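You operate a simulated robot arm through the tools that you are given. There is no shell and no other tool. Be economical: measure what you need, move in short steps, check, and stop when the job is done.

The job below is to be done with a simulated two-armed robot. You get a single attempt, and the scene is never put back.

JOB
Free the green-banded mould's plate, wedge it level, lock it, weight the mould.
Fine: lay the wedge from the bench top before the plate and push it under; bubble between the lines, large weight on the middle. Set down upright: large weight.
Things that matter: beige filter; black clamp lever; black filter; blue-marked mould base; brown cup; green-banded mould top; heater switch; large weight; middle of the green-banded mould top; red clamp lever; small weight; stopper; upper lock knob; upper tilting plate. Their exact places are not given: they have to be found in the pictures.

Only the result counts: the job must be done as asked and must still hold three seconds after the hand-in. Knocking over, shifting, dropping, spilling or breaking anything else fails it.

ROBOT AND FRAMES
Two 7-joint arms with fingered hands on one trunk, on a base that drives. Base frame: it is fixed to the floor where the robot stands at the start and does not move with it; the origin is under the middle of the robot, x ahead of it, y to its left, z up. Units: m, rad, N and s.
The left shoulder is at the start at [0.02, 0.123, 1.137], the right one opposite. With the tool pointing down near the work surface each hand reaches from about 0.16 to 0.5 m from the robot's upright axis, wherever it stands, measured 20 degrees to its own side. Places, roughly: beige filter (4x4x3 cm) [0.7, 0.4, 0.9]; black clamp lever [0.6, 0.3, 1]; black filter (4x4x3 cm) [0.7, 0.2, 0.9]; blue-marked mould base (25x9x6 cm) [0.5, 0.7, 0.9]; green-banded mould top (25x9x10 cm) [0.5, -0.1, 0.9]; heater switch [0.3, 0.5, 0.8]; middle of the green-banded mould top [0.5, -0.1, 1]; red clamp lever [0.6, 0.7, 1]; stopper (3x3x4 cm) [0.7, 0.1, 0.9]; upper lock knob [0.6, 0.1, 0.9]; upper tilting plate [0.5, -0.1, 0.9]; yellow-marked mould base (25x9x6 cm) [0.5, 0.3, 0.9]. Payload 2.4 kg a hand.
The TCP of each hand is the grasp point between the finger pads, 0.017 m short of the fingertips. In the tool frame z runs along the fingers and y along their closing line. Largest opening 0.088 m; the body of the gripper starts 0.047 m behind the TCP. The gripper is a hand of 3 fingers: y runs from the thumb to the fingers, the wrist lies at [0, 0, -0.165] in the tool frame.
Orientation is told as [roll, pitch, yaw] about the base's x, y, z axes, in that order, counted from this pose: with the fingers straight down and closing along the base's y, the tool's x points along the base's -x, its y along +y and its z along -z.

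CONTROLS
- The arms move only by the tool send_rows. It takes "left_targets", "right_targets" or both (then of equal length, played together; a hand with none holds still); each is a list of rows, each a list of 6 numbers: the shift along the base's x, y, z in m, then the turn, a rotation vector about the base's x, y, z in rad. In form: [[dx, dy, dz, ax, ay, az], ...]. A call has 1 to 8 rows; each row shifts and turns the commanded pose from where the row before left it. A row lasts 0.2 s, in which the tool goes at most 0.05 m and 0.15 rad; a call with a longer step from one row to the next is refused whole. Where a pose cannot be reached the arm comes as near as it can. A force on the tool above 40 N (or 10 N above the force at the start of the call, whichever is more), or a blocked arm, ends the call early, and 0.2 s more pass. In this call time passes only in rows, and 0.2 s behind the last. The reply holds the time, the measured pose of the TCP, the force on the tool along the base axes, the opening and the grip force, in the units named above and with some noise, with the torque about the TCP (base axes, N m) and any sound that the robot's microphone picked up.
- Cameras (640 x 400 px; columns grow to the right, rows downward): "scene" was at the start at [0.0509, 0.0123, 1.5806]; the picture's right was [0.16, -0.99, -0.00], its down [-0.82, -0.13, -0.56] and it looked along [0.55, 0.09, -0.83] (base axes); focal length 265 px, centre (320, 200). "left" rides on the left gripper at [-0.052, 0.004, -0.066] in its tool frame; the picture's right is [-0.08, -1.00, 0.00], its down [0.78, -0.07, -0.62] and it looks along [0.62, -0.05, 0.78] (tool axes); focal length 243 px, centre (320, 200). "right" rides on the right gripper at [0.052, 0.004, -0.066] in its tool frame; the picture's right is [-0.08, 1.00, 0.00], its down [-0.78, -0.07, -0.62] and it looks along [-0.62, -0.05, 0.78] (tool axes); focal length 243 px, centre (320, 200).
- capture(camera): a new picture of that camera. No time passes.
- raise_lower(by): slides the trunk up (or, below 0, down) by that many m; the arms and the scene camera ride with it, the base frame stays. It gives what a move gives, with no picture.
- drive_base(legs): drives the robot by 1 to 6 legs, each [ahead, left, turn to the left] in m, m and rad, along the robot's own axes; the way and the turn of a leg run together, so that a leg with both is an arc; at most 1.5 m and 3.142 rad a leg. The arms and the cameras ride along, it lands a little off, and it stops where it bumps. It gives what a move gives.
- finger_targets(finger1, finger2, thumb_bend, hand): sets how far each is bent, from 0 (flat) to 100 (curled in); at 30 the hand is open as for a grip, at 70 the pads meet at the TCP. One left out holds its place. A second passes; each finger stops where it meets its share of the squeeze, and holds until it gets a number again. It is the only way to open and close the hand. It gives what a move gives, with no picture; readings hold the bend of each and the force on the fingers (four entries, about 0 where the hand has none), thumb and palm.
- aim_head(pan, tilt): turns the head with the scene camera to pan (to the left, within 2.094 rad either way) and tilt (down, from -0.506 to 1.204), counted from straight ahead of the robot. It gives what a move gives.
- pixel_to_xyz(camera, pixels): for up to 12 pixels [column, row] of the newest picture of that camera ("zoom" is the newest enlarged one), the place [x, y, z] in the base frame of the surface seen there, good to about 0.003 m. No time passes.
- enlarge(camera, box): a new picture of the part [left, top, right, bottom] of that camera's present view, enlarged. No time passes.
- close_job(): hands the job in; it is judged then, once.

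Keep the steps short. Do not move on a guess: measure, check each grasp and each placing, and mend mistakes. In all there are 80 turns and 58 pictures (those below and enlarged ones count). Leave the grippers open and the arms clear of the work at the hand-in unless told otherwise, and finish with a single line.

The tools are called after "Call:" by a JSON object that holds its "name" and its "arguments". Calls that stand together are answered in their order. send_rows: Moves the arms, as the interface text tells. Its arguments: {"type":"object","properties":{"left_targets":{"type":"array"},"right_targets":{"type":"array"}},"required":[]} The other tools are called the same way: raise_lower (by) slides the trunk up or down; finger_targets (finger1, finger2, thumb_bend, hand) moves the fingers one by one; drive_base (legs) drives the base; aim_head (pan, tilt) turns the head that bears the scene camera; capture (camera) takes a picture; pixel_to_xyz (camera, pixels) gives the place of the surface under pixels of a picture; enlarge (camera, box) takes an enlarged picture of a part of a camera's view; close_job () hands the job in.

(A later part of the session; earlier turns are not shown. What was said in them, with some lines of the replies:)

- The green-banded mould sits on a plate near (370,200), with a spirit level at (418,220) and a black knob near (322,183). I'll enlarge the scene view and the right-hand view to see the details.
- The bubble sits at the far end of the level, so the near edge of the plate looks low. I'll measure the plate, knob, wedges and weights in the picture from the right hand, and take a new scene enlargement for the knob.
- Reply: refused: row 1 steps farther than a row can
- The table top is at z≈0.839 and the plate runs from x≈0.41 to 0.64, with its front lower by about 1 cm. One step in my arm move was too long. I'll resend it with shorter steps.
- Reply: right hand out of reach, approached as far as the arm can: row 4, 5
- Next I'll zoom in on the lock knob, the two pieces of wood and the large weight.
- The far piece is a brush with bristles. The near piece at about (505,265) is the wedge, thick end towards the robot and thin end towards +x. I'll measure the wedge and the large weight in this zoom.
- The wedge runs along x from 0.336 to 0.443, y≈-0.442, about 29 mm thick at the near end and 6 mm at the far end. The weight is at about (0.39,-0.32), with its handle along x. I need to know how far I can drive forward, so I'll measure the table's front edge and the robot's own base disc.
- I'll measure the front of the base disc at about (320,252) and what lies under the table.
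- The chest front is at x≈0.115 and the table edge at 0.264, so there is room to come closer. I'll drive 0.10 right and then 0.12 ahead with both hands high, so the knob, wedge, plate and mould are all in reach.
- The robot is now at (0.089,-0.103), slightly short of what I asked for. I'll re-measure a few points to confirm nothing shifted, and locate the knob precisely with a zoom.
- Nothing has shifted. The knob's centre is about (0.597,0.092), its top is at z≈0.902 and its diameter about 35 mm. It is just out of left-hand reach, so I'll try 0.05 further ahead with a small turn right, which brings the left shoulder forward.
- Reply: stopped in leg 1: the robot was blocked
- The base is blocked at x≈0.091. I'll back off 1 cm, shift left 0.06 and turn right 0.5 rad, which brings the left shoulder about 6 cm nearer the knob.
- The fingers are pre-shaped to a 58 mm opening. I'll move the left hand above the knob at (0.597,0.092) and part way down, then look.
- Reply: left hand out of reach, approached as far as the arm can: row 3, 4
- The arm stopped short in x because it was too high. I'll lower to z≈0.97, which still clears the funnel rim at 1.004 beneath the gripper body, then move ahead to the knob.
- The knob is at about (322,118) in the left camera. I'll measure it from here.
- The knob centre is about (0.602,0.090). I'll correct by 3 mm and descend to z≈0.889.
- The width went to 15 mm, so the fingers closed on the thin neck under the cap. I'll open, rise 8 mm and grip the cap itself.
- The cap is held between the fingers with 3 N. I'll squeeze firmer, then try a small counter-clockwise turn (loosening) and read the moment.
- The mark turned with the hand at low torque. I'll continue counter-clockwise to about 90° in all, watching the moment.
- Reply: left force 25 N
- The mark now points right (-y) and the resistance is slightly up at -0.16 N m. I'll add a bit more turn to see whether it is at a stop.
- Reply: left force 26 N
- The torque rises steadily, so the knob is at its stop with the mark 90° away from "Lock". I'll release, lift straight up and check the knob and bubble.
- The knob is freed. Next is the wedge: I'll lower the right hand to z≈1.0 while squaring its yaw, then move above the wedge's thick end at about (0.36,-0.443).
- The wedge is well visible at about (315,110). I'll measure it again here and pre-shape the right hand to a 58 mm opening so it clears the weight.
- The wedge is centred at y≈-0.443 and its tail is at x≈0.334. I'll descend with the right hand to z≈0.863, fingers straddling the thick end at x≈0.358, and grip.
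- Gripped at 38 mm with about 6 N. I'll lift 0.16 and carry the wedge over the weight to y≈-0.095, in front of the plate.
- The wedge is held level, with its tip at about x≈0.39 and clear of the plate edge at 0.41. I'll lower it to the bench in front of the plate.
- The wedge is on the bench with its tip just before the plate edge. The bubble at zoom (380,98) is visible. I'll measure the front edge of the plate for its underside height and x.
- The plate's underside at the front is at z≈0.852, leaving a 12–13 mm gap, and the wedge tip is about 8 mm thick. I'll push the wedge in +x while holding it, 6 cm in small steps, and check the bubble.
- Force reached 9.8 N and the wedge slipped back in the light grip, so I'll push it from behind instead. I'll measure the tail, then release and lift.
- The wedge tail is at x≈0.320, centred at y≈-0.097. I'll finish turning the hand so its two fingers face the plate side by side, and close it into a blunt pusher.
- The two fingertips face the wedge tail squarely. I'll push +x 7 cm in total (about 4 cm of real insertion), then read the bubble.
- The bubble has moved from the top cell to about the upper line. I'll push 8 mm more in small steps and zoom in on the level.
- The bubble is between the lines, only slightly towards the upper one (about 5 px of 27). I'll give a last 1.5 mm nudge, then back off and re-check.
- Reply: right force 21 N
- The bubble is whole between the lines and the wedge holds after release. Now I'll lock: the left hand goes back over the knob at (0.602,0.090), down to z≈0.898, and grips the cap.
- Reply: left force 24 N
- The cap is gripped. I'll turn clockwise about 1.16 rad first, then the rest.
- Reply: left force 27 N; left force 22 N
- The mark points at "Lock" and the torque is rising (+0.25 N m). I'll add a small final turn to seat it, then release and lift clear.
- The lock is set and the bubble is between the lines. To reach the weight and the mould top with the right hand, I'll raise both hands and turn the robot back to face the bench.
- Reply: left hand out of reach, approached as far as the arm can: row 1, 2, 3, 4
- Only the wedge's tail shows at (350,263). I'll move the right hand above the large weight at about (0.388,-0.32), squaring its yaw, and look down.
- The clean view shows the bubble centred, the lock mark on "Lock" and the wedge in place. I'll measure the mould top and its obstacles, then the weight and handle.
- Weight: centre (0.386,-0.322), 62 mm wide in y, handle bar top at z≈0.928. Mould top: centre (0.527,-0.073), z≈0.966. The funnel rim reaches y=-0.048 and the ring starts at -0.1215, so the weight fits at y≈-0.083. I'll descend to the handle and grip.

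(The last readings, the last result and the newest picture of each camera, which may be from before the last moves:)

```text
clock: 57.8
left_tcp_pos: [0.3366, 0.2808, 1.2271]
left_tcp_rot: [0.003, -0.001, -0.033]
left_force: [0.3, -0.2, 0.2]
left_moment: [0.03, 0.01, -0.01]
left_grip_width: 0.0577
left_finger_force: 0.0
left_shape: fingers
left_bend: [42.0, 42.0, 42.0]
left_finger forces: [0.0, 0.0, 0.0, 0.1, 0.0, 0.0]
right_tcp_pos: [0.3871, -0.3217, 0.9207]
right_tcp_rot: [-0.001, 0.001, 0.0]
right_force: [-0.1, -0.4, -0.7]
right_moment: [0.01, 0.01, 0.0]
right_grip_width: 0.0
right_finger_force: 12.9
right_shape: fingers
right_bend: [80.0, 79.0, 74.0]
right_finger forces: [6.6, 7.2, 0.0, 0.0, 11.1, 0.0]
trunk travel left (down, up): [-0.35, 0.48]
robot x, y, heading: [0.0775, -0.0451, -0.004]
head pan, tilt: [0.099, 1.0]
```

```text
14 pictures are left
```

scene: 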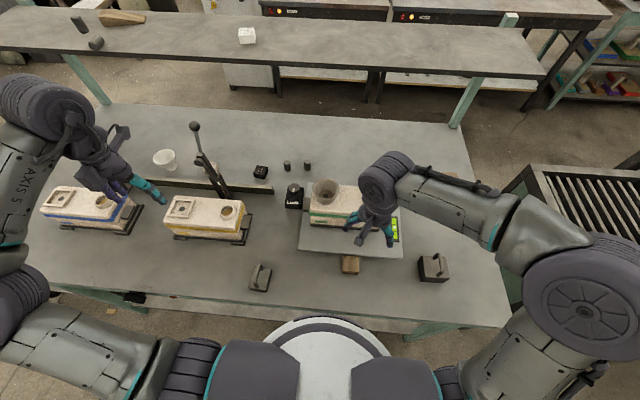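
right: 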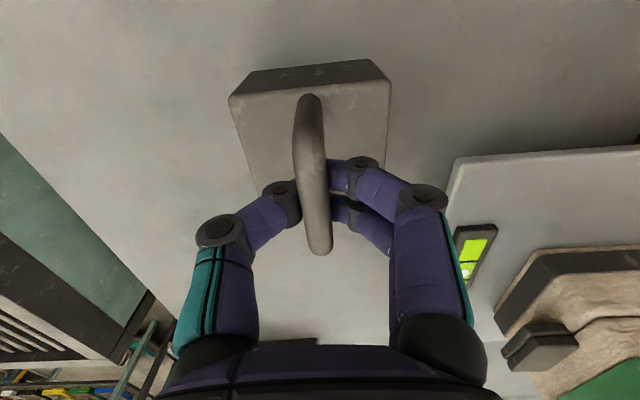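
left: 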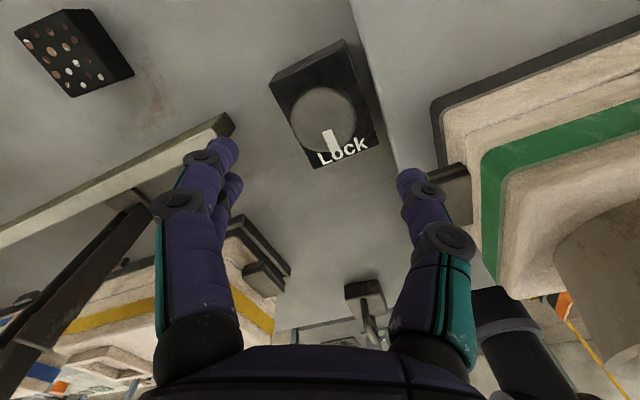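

The fingers have closed around and under the handle bar, like a hook, with 12 N. I'll do a test lift of 4 cm and check the load and tilt.

Call:
{"name": "send_rows", "arguments": {"right_targets": [[0, 0, 0.01, 0, 0, 0], [0, 0, 0.015, 0, 0, 0], [0, 0, 0.015, 0, 0, 0]]}}

Call:
{"name": "capture", "arguments": {"camera": "right"}}

```text
clock: 58.6
left_tcp_pos: [0.3372, 0.2822, 1.2262]
left_tcp_rot: [0.002, -0.002, -0.033]
left_force: [0.2, 0.0, 0.4]
left_moment: [-0.01, -0.02, 0.0]
left_grip_width: 0.0577
left_finger_force: 0.0
left_shape: fingers
left_bend: [42.0, 42.0, 42.0]
left_finger forces: [0.0, 0.0, 0.0, 0.0, 0.0, 0.1]
right_tcp_pos: [0.3859, -0.3208, 0.9563]
right_tcp_rot: [0.004, 0.002, 0.0]
right_force: [-0.2, 0.7, -14.1]
right_moment: [0.04, 0.02, 0.0]
right_grip_width: 0.0001
right_finger_force: 12.2
right_shape: fingers
right_bend: [80.0, 79.0, 74.0]
right_finger forces: [6.8, 7.5, 0.1, 0.1, 11.3, 0.1]
trunk travel left (down, up): [-0.35, 0.48]
robot x, y, heading: [0.0805, -0.0405, -0.004]
head pan, tilt: [0.099, 1.0]
```

```text
13 pictures are left
```

right: 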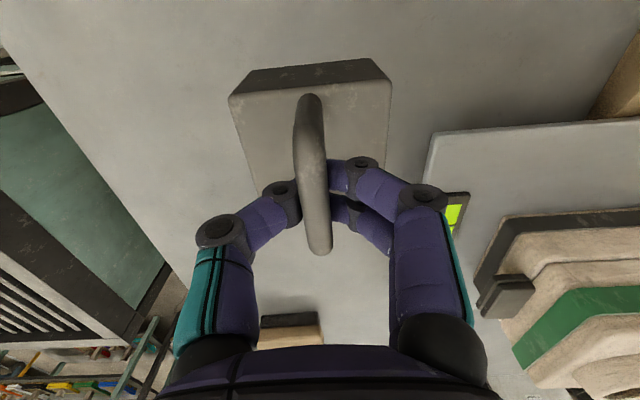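

The lift is steady at 14 N (about 1.4 kg) with the weight level and no slip. I'll raise it to clear the funnel, then carry it above (0.527,-0.083).

Call:
{"name": "send_rows", "arguments": {"right_targets": [[0, 0, 0.035, 0, 0, 0], [0, 0, 0.035, 0, 0, 0], [0, 0, 0.035, 0, 0, 0], [0, 0, 0.035, 0, 0, 0], [0, 0, 0.035, 0, 0, 0]]}}

Call:
{"name": "send_rows", "arguments": {"right_targets": [[0.018, 0.03, 0, 0, 0, 0], [0.018, 0.03, 0, 0, 0, 0], [0.018, 0.03, 0, 0, 0, 0], [0.018, 0.03, 0, 0, 0, 0], [0.018, 0.03, 0, 0, 0, 0], [0.018, 0.03, 0, 0, 0, 0], [0.018, 0.03, 0, 0, 0, 0], [0.015, 0.028, 0, 0, 0, 0]]}}

Call:
{"name": "capture", "arguments": {"camera": "right"}}

```text
clock: 59.8
left_tcp_pos: [0.3369, 0.2812, 1.227]
left_tcp_rot: [0.001, 0.0, -0.035]
left_force: [-0.3, -0.1, 0.0]
left_moment: [0.0, -0.01, 0.0]
left_grip_width: 0.0576
left_finger_force: 0.0
left_shape: fingers
left_bend: [42.0, 42.0, 42.0]
left_finger forces: [0.1, 0.0, 0.0, 0.0, 0.0, 0.1]
right_tcp_pos: [0.3871, -0.3209, 1.1325]
right_tcp_rot: [0.001, 0.001, 0.001]
right_force: [0.0, -0.1, -13.4]
right_moment: [0.03, -0.02, -0.05]
right_grip_width: 0.0
right_finger_force: 13.9
right_shape: fingers
right_bend: [80.0, 79.0, 75.0]
right_finger forces: [6.9, 8.5, 0.0, 0.0, 11.7, 0.1]
trunk travel left (down, up): [-0.35, 0.48]
robot x, y, heading: [0.0775, -0.0471, -0.007]
head pan, tilt: [0.099, 1.0]
```

```text
clock: 61.6
left_tcp_pos: [0.3363, 0.2824, 1.2273]
left_tcp_rot: [0.001, 0.0, -0.033]
left_force: [0.1, -0.1, 0.6]
left_moment: [0.01, 0.01, -0.04]
left_grip_width: 0.0575
left_finger_force: 0.0
left_shape: fingers
left_bend: [42.0, 42.0, 42.0]
left_finger forces: [0.0, 0.0, 0.0, 0.0, 0.0, 0.0]
right_tcp_pos: [0.5061, -0.0766, 1.1238]
right_tcp_rot: [0.0, 0.003, 0.003]
right_force: [-1.6, 2.1, -14.2]
right_moment: [0.01, 0.07, 0.01]
right_grip_width: 0.0001
right_finger_force: 13.2
right_shape: fingers
right_bend: [81.0, 79.0, 75.0]
right_finger forces: [5.5, 9.0, 0.0, 0.1, 12.1, 0.1]
right hand out of reach, approached as far as the arm can: row 8
trunk travel left (down, up): [-0.35, 0.48]
robot x, y, heading: [0.0742, -0.0419, -0.008]
head pan, tilt: [0.099, 1.0]
```

```text
12 pictures are left
```

right: 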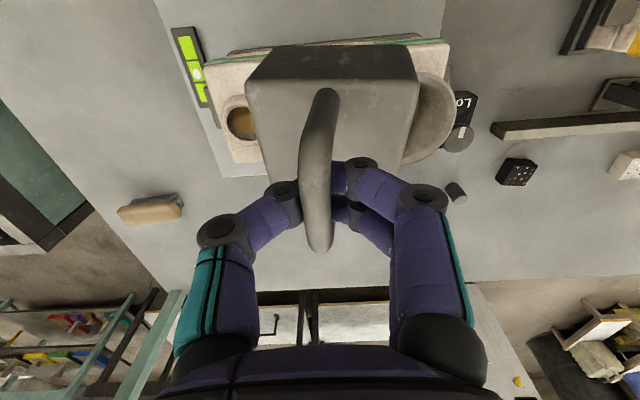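

The weight hangs level over the gap, but x stopped at 0.506 because it's at the reach limit for this height. I'll raise the trunk 7 cm so the shoulder comes level with the wrist, then correct x and y while coming back down.

Call:
{"name": "raise_lower", "arguments": {"by": 0.07}}

Call:
{"name": "send_rows", "arguments": {"right_targets": [[0, -0.003, -0.035, 0, 0, 0], [0, -0.003, -0.035, 0, 0, 0], [0.01, 0, 0, 0, 0, 0], [0.01, 0, 0, 0, 0, 0]]}}

Call:
{"name": "capture", "arguments": {"camera": "right"}}

Call:
{"name": "enlarge", "arguments": {"camera": "scene", "box": [260, 150, 460, 300]}}

```text
clock: 62.6
left_tcp_pos: [0.3372, 0.2826, 1.2972]
left_tcp_rot: [-0.001, 0.003, -0.032]
left_force: [-0.4, -0.3, -0.1]
left_moment: [0.02, 0.03, 0.01]
left_grip_width: 0.0575
left_finger_force: 0.1
left_shape: fingers
left_bend: [42.0, 42.0, 42.0]
left_finger forces: [0.0, 0.0, 0.1, 0.0, 0.0, 0.0]
right_tcp_pos: [0.5076, -0.0788, 1.193]
right_tcp_rot: [-0.001, 0.001, 0.001]
right_force: [-0.4, -0.5, -13.0]
right_moment: [0.0, 0.01, -0.02]
right_grip_width: 0.0
right_finger_force: 14.1
right_shape: fingers
right_bend: [80.0, 79.0, 75.0]
right_finger forces: [8.3, 8.0, 0.0, 0.0, 12.0, 0.1]
trunk travel left (down, up): [-0.42, 0.41]
robot x, y, heading: [0.0797, -0.0418, -0.009]
head pan, tilt: [0.099, 1.0]
```

```text
clock: 63.6
left_tcp_pos: [0.3383, 0.2819, 1.2971]
left_tcp_rot: [0.0, 0.004, -0.034]
left_force: [0.1, -0.5, 0.6]
left_moment: [0.01, -0.02, -0.01]
left_grip_width: 0.0574
left_finger_force: 0.0
left_shape: fingers
left_bend: [42.0, 42.0, 42.0]
left_finger forces: [0.0, 0.0, 0.1, 0.0, 0.0, 0.0]
right_tcp_pos: [0.5283, -0.0846, 1.1238]
right_tcp_rot: [-0.001, 0.001, -0.002]
right_force: [0.4, -0.5, -13.9]
right_moment: [0.01, -0.01, 0.0]
right_grip_width: 0.0002
right_finger_force: 14.7
right_shape: fingers
right_bend: [80.0, 79.0, 75.0]
right_finger forces: [8.5, 8.3, 0.1, 0.0, 12.0, 0.0]
trunk travel left (down, up): [-0.42, 0.41]
robot x, y, heading: [0.0776, -0.0393, -0.003]
head pan, tilt: [0.099, 1.0]
```

```text
11 pictures are left
```

right: 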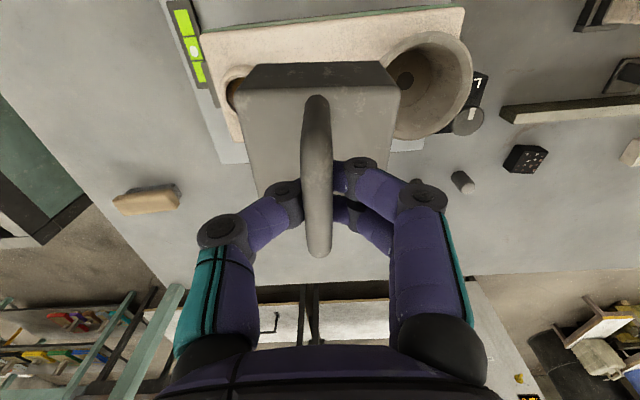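

```text
2.67 times, centred on (360, 225) of scene
```

zoom: 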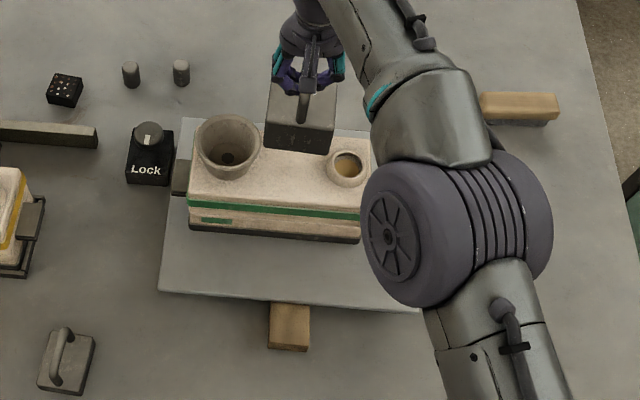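

The position looks right. Before lowering I'll measure the weight's sides, the funnel rim and the ring in the right-hand picture.

Call:
{"name": "pixel_to_xyz", "arguments": {"camera": "right", "pixels": [[246, 95], [394, 90], [250, 72], [382, 66], [385, 55], [398, 130], [440, 33], [470, 80], [410, 138], [233, 95], [238, 70], [318, 100]]}}

Call:
{"name": "enlarge", "arguments": {"camera": "scene", "box": [310, 170, 410, 240]}}

Call:
{"name": "pixel_to_xyz", "arguments": {"camera": "zoom", "pixels": [[102, 155], [300, 155], [90, 180], [100, 140]]}}

```text
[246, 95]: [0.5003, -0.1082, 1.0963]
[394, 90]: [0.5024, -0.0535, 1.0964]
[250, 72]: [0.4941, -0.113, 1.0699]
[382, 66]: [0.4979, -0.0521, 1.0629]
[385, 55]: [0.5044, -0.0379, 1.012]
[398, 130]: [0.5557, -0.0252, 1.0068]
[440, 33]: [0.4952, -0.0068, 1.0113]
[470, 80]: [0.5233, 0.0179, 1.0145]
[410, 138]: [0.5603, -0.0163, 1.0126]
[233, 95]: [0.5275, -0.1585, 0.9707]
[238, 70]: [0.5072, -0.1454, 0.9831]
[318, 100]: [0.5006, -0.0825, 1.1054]
```

```text
5.71 times, centred on (360, 205) of scene
```

zoom: 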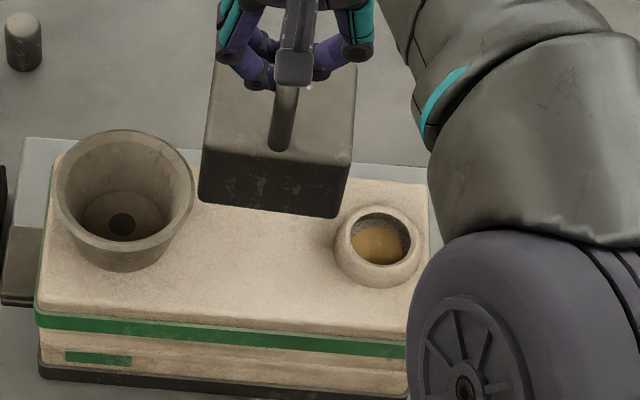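

```text
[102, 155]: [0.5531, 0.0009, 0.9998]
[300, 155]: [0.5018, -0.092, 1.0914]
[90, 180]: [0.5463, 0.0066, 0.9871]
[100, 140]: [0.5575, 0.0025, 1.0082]
```

The weight spans y -0.113 to -0.052, with the rim edge at -0.048 and the ring at -0.1215. I'll shift it -2 mm to centre it in the gap and lower to just above contact.

Call:
{"name": "send_rows", "arguments": {"right_targets": [[-0.001, -0.0015, -0.02, 0, 0, 0], [0, 0, -0.02, 0, 0, 0], [0, 0, -0.02, 0, 0, 0], [0, 0, -0.006, 0, 0, 0]]}}

Call:
{"name": "enlarge", "arguments": {"camera": "scene", "box": [310, 170, 410, 240]}}

```text
clock: 64.7
left_tcp_pos: [0.337, 0.2807, 1.2969]
left_tcp_rot: [0.0, 0.0, -0.035]
left_force: [-0.2, -0.5, 0.9]
left_moment: [0.0, 0.01, -0.02]
left_grip_width: 0.0577
left_finger_force: 0.3
left_shape: fingers
left_bend: [42.0, 42.0, 42.0]
left_finger forces: [0.0, 0.0, 0.0, 0.0, 0.0, 0.0]
right_tcp_pos: [0.5271, -0.0864, 1.057]
right_tcp_rot: [0.0, -0.001, 0.001]
right_force: [0.0, 0.3, -13.2]
right_moment: [0.02, 0.01, 0.01]
right_grip_width: 0.0
right_finger_force: 14.5
right_shape: fingers
right_bend: [80.0, 79.0, 75.0]
right_finger forces: [8.1, 8.7, 0.0, 0.0, 12.1, 0.0]
trunk travel left (down, up): [-0.42, 0.41]
robot x, y, heading: [0.0785, -0.0411, -0.007]
head pan, tilt: [0.099, 1.0]
```

```text
5.71 times, centred on (360, 205) of scene
```

zoom: 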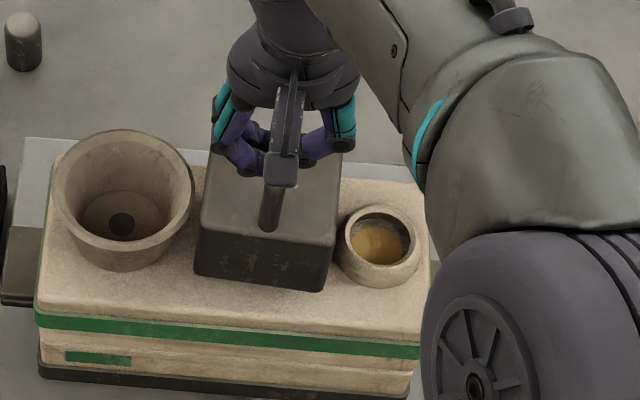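

The weight is clear on both sides and the load is still 13 N, so it isn't touching yet. I'll lower in 3 mm steps to contact.

Call:
{"name": "send_rows", "arguments": {"right_targets": [[0, 0, -0.003, 0, 0, 0], [0, 0, -0.003, 0, 0, 0], [0, 0, -0.002, 0, 0, 0]]}}

```text
clock: 65.5
left_tcp_pos: [0.3375, 0.2812, 1.2965]
left_tcp_rot: [0.001, 0.001, -0.033]
left_force: [0.8, -0.5, -0.7]
left_moment: [0.0, 0.03, -0.01]
left_grip_width: 0.0578
left_finger_force: 0.1
left_shape: fingers
left_bend: [42.0, 42.0, 42.0]
left_finger forces: [0.1, 0.0, 0.0, 0.1, 0.1, 0.0]
right_tcp_pos: [0.5258, -0.0857, 1.0508]
right_tcp_rot: [0.0, 0.002, -0.001]
right_force: [0.0, 0.8, -13.7]
right_moment: [0.04, 0.01, 0.0]
right_grip_width: 0.0
right_finger_force: 14.7
right_shape: fingers
right_bend: [80.0, 79.0, 75.0]
right_finger forces: [8.5, 8.4, 0.0, 0.1, 12.0, 0.0]
trunk travel left (down, up): [-0.42, 0.41]
robot x, y, heading: [0.0783, -0.0445, -0.003]
head pan, tilt: [0.099, 1.0]
```

Still hanging at 13.7 N. I'll continue down in 2 mm steps.

Call:
{"name": "send_rows", "arguments": {"right_targets": [[0, 0, -0.002, 0, 0, 0], [0, 0, -0.002, 0, 0, 0]]}}

```text
clock: 66.0
left_tcp_pos: [0.3366, 0.2813, 1.2967]
left_tcp_rot: [0.001, 0.0, -0.032]
left_force: [0.6, -1.0, -1.2]
left_moment: [0.04, 0.0, 0.0]
left_grip_width: 0.0578
left_finger_force: 0.0
left_shape: fingers
left_bend: [42.0, 42.0, 42.0]
left_finger forces: [0.1, 0.2, 0.1, 0.0, 0.1, 0.1]
right_tcp_pos: [0.5272, -0.0863, 1.0466]
right_tcp_rot: [0.002, 0.0, 0.0]
right_force: [-1.9, 0.4, -8.9]
right_moment: [-0.03, -0.02, -0.01]
right_grip_width: 0.0
right_finger_force: 13.1
right_shape: fingers
right_bend: [80.0, 80.0, 76.0]
right_finger forces: [7.4, 6.6, 0.1, 0.0, 11.2, 0.1]
trunk travel left (down, up): [-0.42, 0.41]
robot x, y, heading: [0.0721, -0.0419, -0.003]
head pan, tilt: [0.099, 1.0]
```

The load fell to 8.9 N, so contact has begun. I'll go 1.5 mm further to transfer the rest.

Call:
{"name": "send_rows", "arguments": {"right_targets": [[0, 0, -0.0015, 0, 0, 0]]}}

```text
clock: 66.5
left_tcp_pos: [0.3354, 0.2806, 1.2974]
left_tcp_rot: [0.0, 0.002, -0.033]
left_force: [0.4, -0.3, 0.1]
left_moment: [-0.03, -0.01, -0.01]
left_grip_width: 0.0575
left_finger_force: 0.0
left_shape: fingers
left_bend: [42.0, 42.0, 42.0]
left_finger forces: [0.0, 0.0, 0.0, 0.0, 0.0, 0.0]
right_tcp_pos: [0.5259, -0.0853, 1.0461]
right_tcp_rot: [0.0, 0.0, 0.001]
right_force: [-3.3, 0.1, -5.2]
right_moment: [0.0, -0.03, -0.02]
right_grip_width: 0.0001
right_finger_force: 8.3
right_shape: fingers
right_bend: [81.0, 81.0, 77.0]
right_finger forces: [0.1, 5.9, 0.0, 0.0, 11.2, 0.0]
trunk travel left (down, up): [-0.42, 0.41]
robot x, y, heading: [0.0792, -0.0437, -0.011]
head pan, tilt: [0.099, 1.0]
```

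Most of the load is transferred. After one last 1 mm I'll open the fingers moderately; the tips are above the funnel rim.

Call:
{"name": "send_rows", "arguments": {"right_targets": [[0, 0, -0.001, 0, 0, 0]]}}

Call:
{"name": "finger_targets", "arguments": {"hand": "right", "finger1": 46, "finger2": 46, "thumb_bend": 46}}

Call:
{"name": "capture", "arguments": {"camera": "right"}}

```text
clock: 66.8
left_tcp_pos: [0.3354, 0.2813, 1.2984]
left_tcp_rot: [0.0, 0.0, -0.034]
left_force: [0.2, -0.4, 0.2]
left_moment: [-0.04, 0.01, 0.02]
left_grip_width: 0.0577
left_finger_force: 0.1
left_shape: fingers
left_bend: [42.0, 42.0, 42.0]
left_finger forces: [0.0, 0.0, 0.0, 0.0, 0.0, 0.0]
right_tcp_pos: [0.5263, -0.0857, 1.0454]
right_tcp_rot: [0.001, 0.0, 0.0]
right_force: [-3.3, 0.1, -3.3]
right_moment: [0.0, -0.03, -0.03]
right_grip_width: 0.0001
right_finger_force: 5.1
right_shape: fingers
right_bend: [81.0, 81.0, 77.0]
right_finger forces: [0.1, 0.1, 0.1, 0.0, 10.5, 0.0]
trunk travel left (down, up): [-0.42, 0.41]
robot x, y, heading: [0.0793, -0.0427, -0.009]
head pan, tilt: [0.099, 1.0]
```

```text
clock: 67.8
left_tcp_pos: [0.3365, 0.2814, 1.2968]
left_tcp_rot: [-0.002, 0.0, -0.035]
left_force: [-0.8, -0.8, 0.5]
left_moment: [0.01, 0.0, 0.02]
left_grip_width: 0.0577
left_finger_force: 0.1
left_shape: fingers
left_bend: [42.0, 42.0, 42.0]
left_finger forces: [0.1, 0.0, 0.0, 0.0, 0.1, 0.1]
right_tcp_pos: [0.5254, -0.0852, 1.045]
right_tcp_rot: [0.0, 0.0, 0.0]
right_force: [-0.2, -0.4, -0.3]
right_moment: [-0.01, 0.0, 0.0]
right_grip_width: 0.0487
right_finger_force: 0.1
right_shape: fingers
right_bend: [46.0, 46.0, 46.0]
right_finger forces: [0.0, 0.0, 0.1, 0.0, 0.0, 0.1]
trunk travel left (down, up): [-0.42, 0.41]
robot x, y, heading: [0.076, -0.0433, -0.009]
head pan, tilt: [0.099, 1.0]
```

```text
7 pictures are left
```

right: 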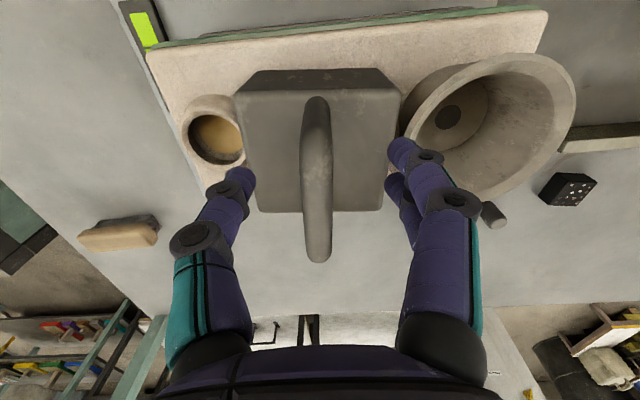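

The weight stands flat between ring and funnel, the handle is free and the forces are zero. I'll lift straight up and withdraw the right arm to the side.

Call:
{"name": "send_rows", "arguments": {"right_targets": [[0, 0, 0.02, 0, 0, 0], [0, 0, 0.03, 0, 0, 0], [0, 0, 0.04, 0, 0, 0], [-0.03, 0, 0.03, 0, 0, 0], [-0.04, -0.02, 0, 0, 0, 0], [-0.04, -0.03, 0, 0, 0, 0], [-0.03, -0.04, 0, 0, 0, 0], [-0.02, -0.045, 0, 0, 0, 0]]}}

Call:
{"name": "send_rows", "arguments": {"right_targets": [[-0.01, -0.045, 0, 0, 0, 0], [-0.01, -0.045, 0, 0, 0, 0], [-0.01, -0.045, 0, 0, 0, 0]]}}

Call:
{"name": "finger_targets", "arguments": {"hand": "right", "finger1": 30, "finger2": 30, "thumb_bend": 30}}

Call:
{"name": "finger_targets", "arguments": {"hand": "left", "finger1": 30, "finger2": 30, "thumb_bend": 30}}

Call:
{"name": "enlarge", "arguments": {"camera": "scene", "box": [280, 170, 420, 280]}}

Call:
{"name": "capture", "arguments": {"camera": "scene"}}

```text
clock: 69.7
left_tcp_pos: [0.3371, 0.2806, 1.2985]
left_tcp_rot: [0.001, 0.0, -0.034]
left_force: [-0.1, 0.1, 0.2]
left_moment: [0.0, 0.02, 0.01]
left_grip_width: 0.0576
left_finger_force: 0.0
left_shape: fingers
left_bend: [42.0, 42.0, 42.0]
left_finger forces: [0.1, 0.1, 0.0, 0.0, 0.0, 0.0]
right_tcp_pos: [0.3641, -0.2226, 1.1654]
right_tcp_rot: [0.001, -0.002, 0.001]
right_force: [0.2, 0.6, -0.7]
right_moment: [-0.01, -0.02, -0.02]
right_grip_width: 0.0487
right_finger_force: 0.0
right_shape: fingers
right_bend: [46.0, 46.0, 46.0]
right_finger forces: [0.0, 0.1, 0.0, 0.0, 0.0, 0.1]
trunk travel left (down, up): [-0.42, 0.41]
robot x, y, heading: [0.0799, -0.0429, -0.007]
head pan, tilt: [0.099, 1.0]
```

```text
clock: 70.5
left_tcp_pos: [0.3358, 0.2808, 1.2974]
left_tcp_rot: [0.001, 0.0, -0.034]
left_force: [0.5, -1.0, 0.0]
left_moment: [0.01, -0.02, -0.01]
left_grip_width: 0.0576
left_finger_force: 0.2
left_shape: fingers
left_bend: [42.0, 42.0, 42.0]
left_finger forces: [0.0, 0.1, 0.1, 0.0, 0.0, 0.1]
right_tcp_pos: [0.3351, -0.3564, 1.1646]
right_tcp_rot: [-0.001, -0.003, -0.002]
right_force: [0.3, -0.5, -0.1]
right_moment: [-0.01, 0.0, 0.02]
right_grip_width: 0.0488
right_finger_force: 0.0
right_shape: fingers
right_bend: [46.0, 46.0, 46.0]
right_finger forces: [0.0, 0.1, 0.0, 0.1, 0.0, 0.0]
trunk travel left (down, up): [-0.42, 0.41]
robot x, y, heading: [0.0788, -0.045, -0.006]
head pan, tilt: [0.099, 1.0]
```

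```text
clock: 71.5
left_tcp_pos: [0.3365, 0.281, 1.2964]
left_tcp_rot: [0.0, 0.0, -0.032]
left_force: [-0.2, -0.2, 0.4]
left_moment: [0.0, 0.01, 0.01]
left_grip_width: 0.0577
left_finger_force: 0.0
left_shape: fingers
left_bend: [42.0, 42.0, 42.0]
left_finger forces: [0.0, 0.0, 0.0, 0.0, 0.2, 0.1]
right_tcp_pos: [0.3342, -0.3555, 1.1636]
right_tcp_rot: [0.0, 0.0, -0.001]
right_force: [-0.2, 0.5, 0.1]
right_moment: [0.02, 0.02, -0.03]
right_grip_width: 0.0844
right_finger_force: 0.0
right_shape: fingers
right_bend: [30.0, 30.0, 30.0]
right_finger forces: [0.1, 0.0, 0.1, 0.1, 0.0, 0.1]
trunk travel left (down, up): [-0.42, 0.41]
robot x, y, heading: [0.0794, -0.0399, -0.009]
head pan, tilt: [0.099, 1.0]
```

```text
clock: 72.5
left_tcp_pos: [0.3366, 0.2808, 1.2964]
left_tcp_rot: [0.0, 0.0, -0.035]
left_force: [0.2, 1.2, -0.1]
left_moment: [0.02, 0.01, -0.02]
left_grip_width: 0.0844
left_finger_force: 0.1
left_shape: fingers
left_bend: [30.0, 30.0, 30.0]
left_finger forces: [0.1, 0.0, 0.0, 0.0, 0.0, 0.0]
right_tcp_pos: [0.3343, -0.356, 1.163]
right_tcp_rot: [0.0, 0.0, 0.0]
right_force: [0.9, 0.8, -0.3]
right_moment: [0.01, 0.01, 0.03]
right_grip_width: 0.0839
right_finger_force: 0.1
right_shape: fingers
right_bend: [30.0, 30.0, 30.0]
right_finger forces: [0.0, 0.0, 0.1, 0.0, 0.1, 0.0]
trunk travel left (down, up): [-0.42, 0.41]
robot x, y, heading: [0.076, -0.0462, -0.006]
head pan, tilt: [0.099, 1.0]
```

```text
3.64 times, centred on (350, 225) of scene
```

zoom: 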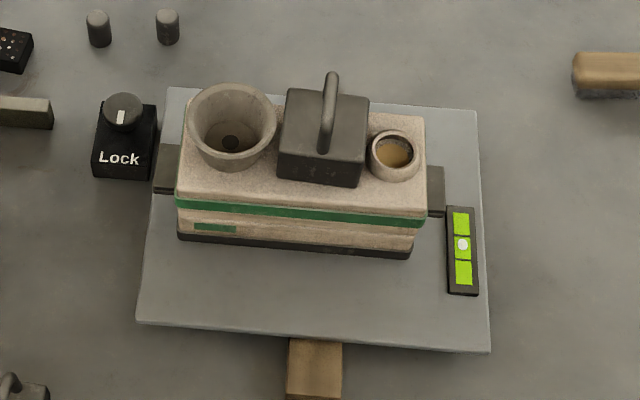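

```text
5 pictures are left
```

scene: 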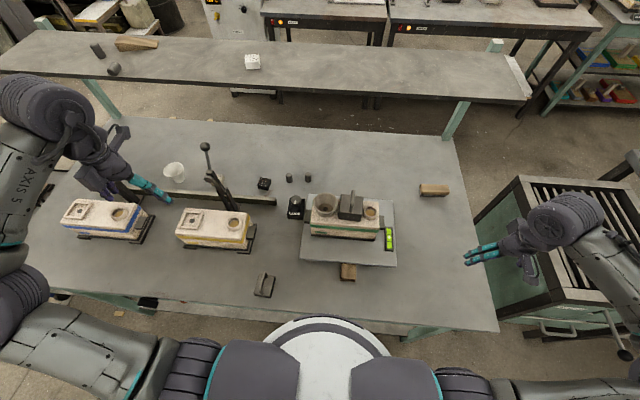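

All checks hold: the lock mark is on "Lock", the wedge is under the front edge, the bubble is between the lines, and the large weight stands upright on the mould top. Nothing else has moved, and the hands are open and clear. Handing in.

Call:
{"name": "close_job", "arguments": {}}

```text
The job is handed in.
```

I freed the green-banded mould's plate, wedged it level with the bubble between the lines, locked it, and stood the large weight upright on the mould top, about 1 cm off exact middle because the funnel rim is in the way.
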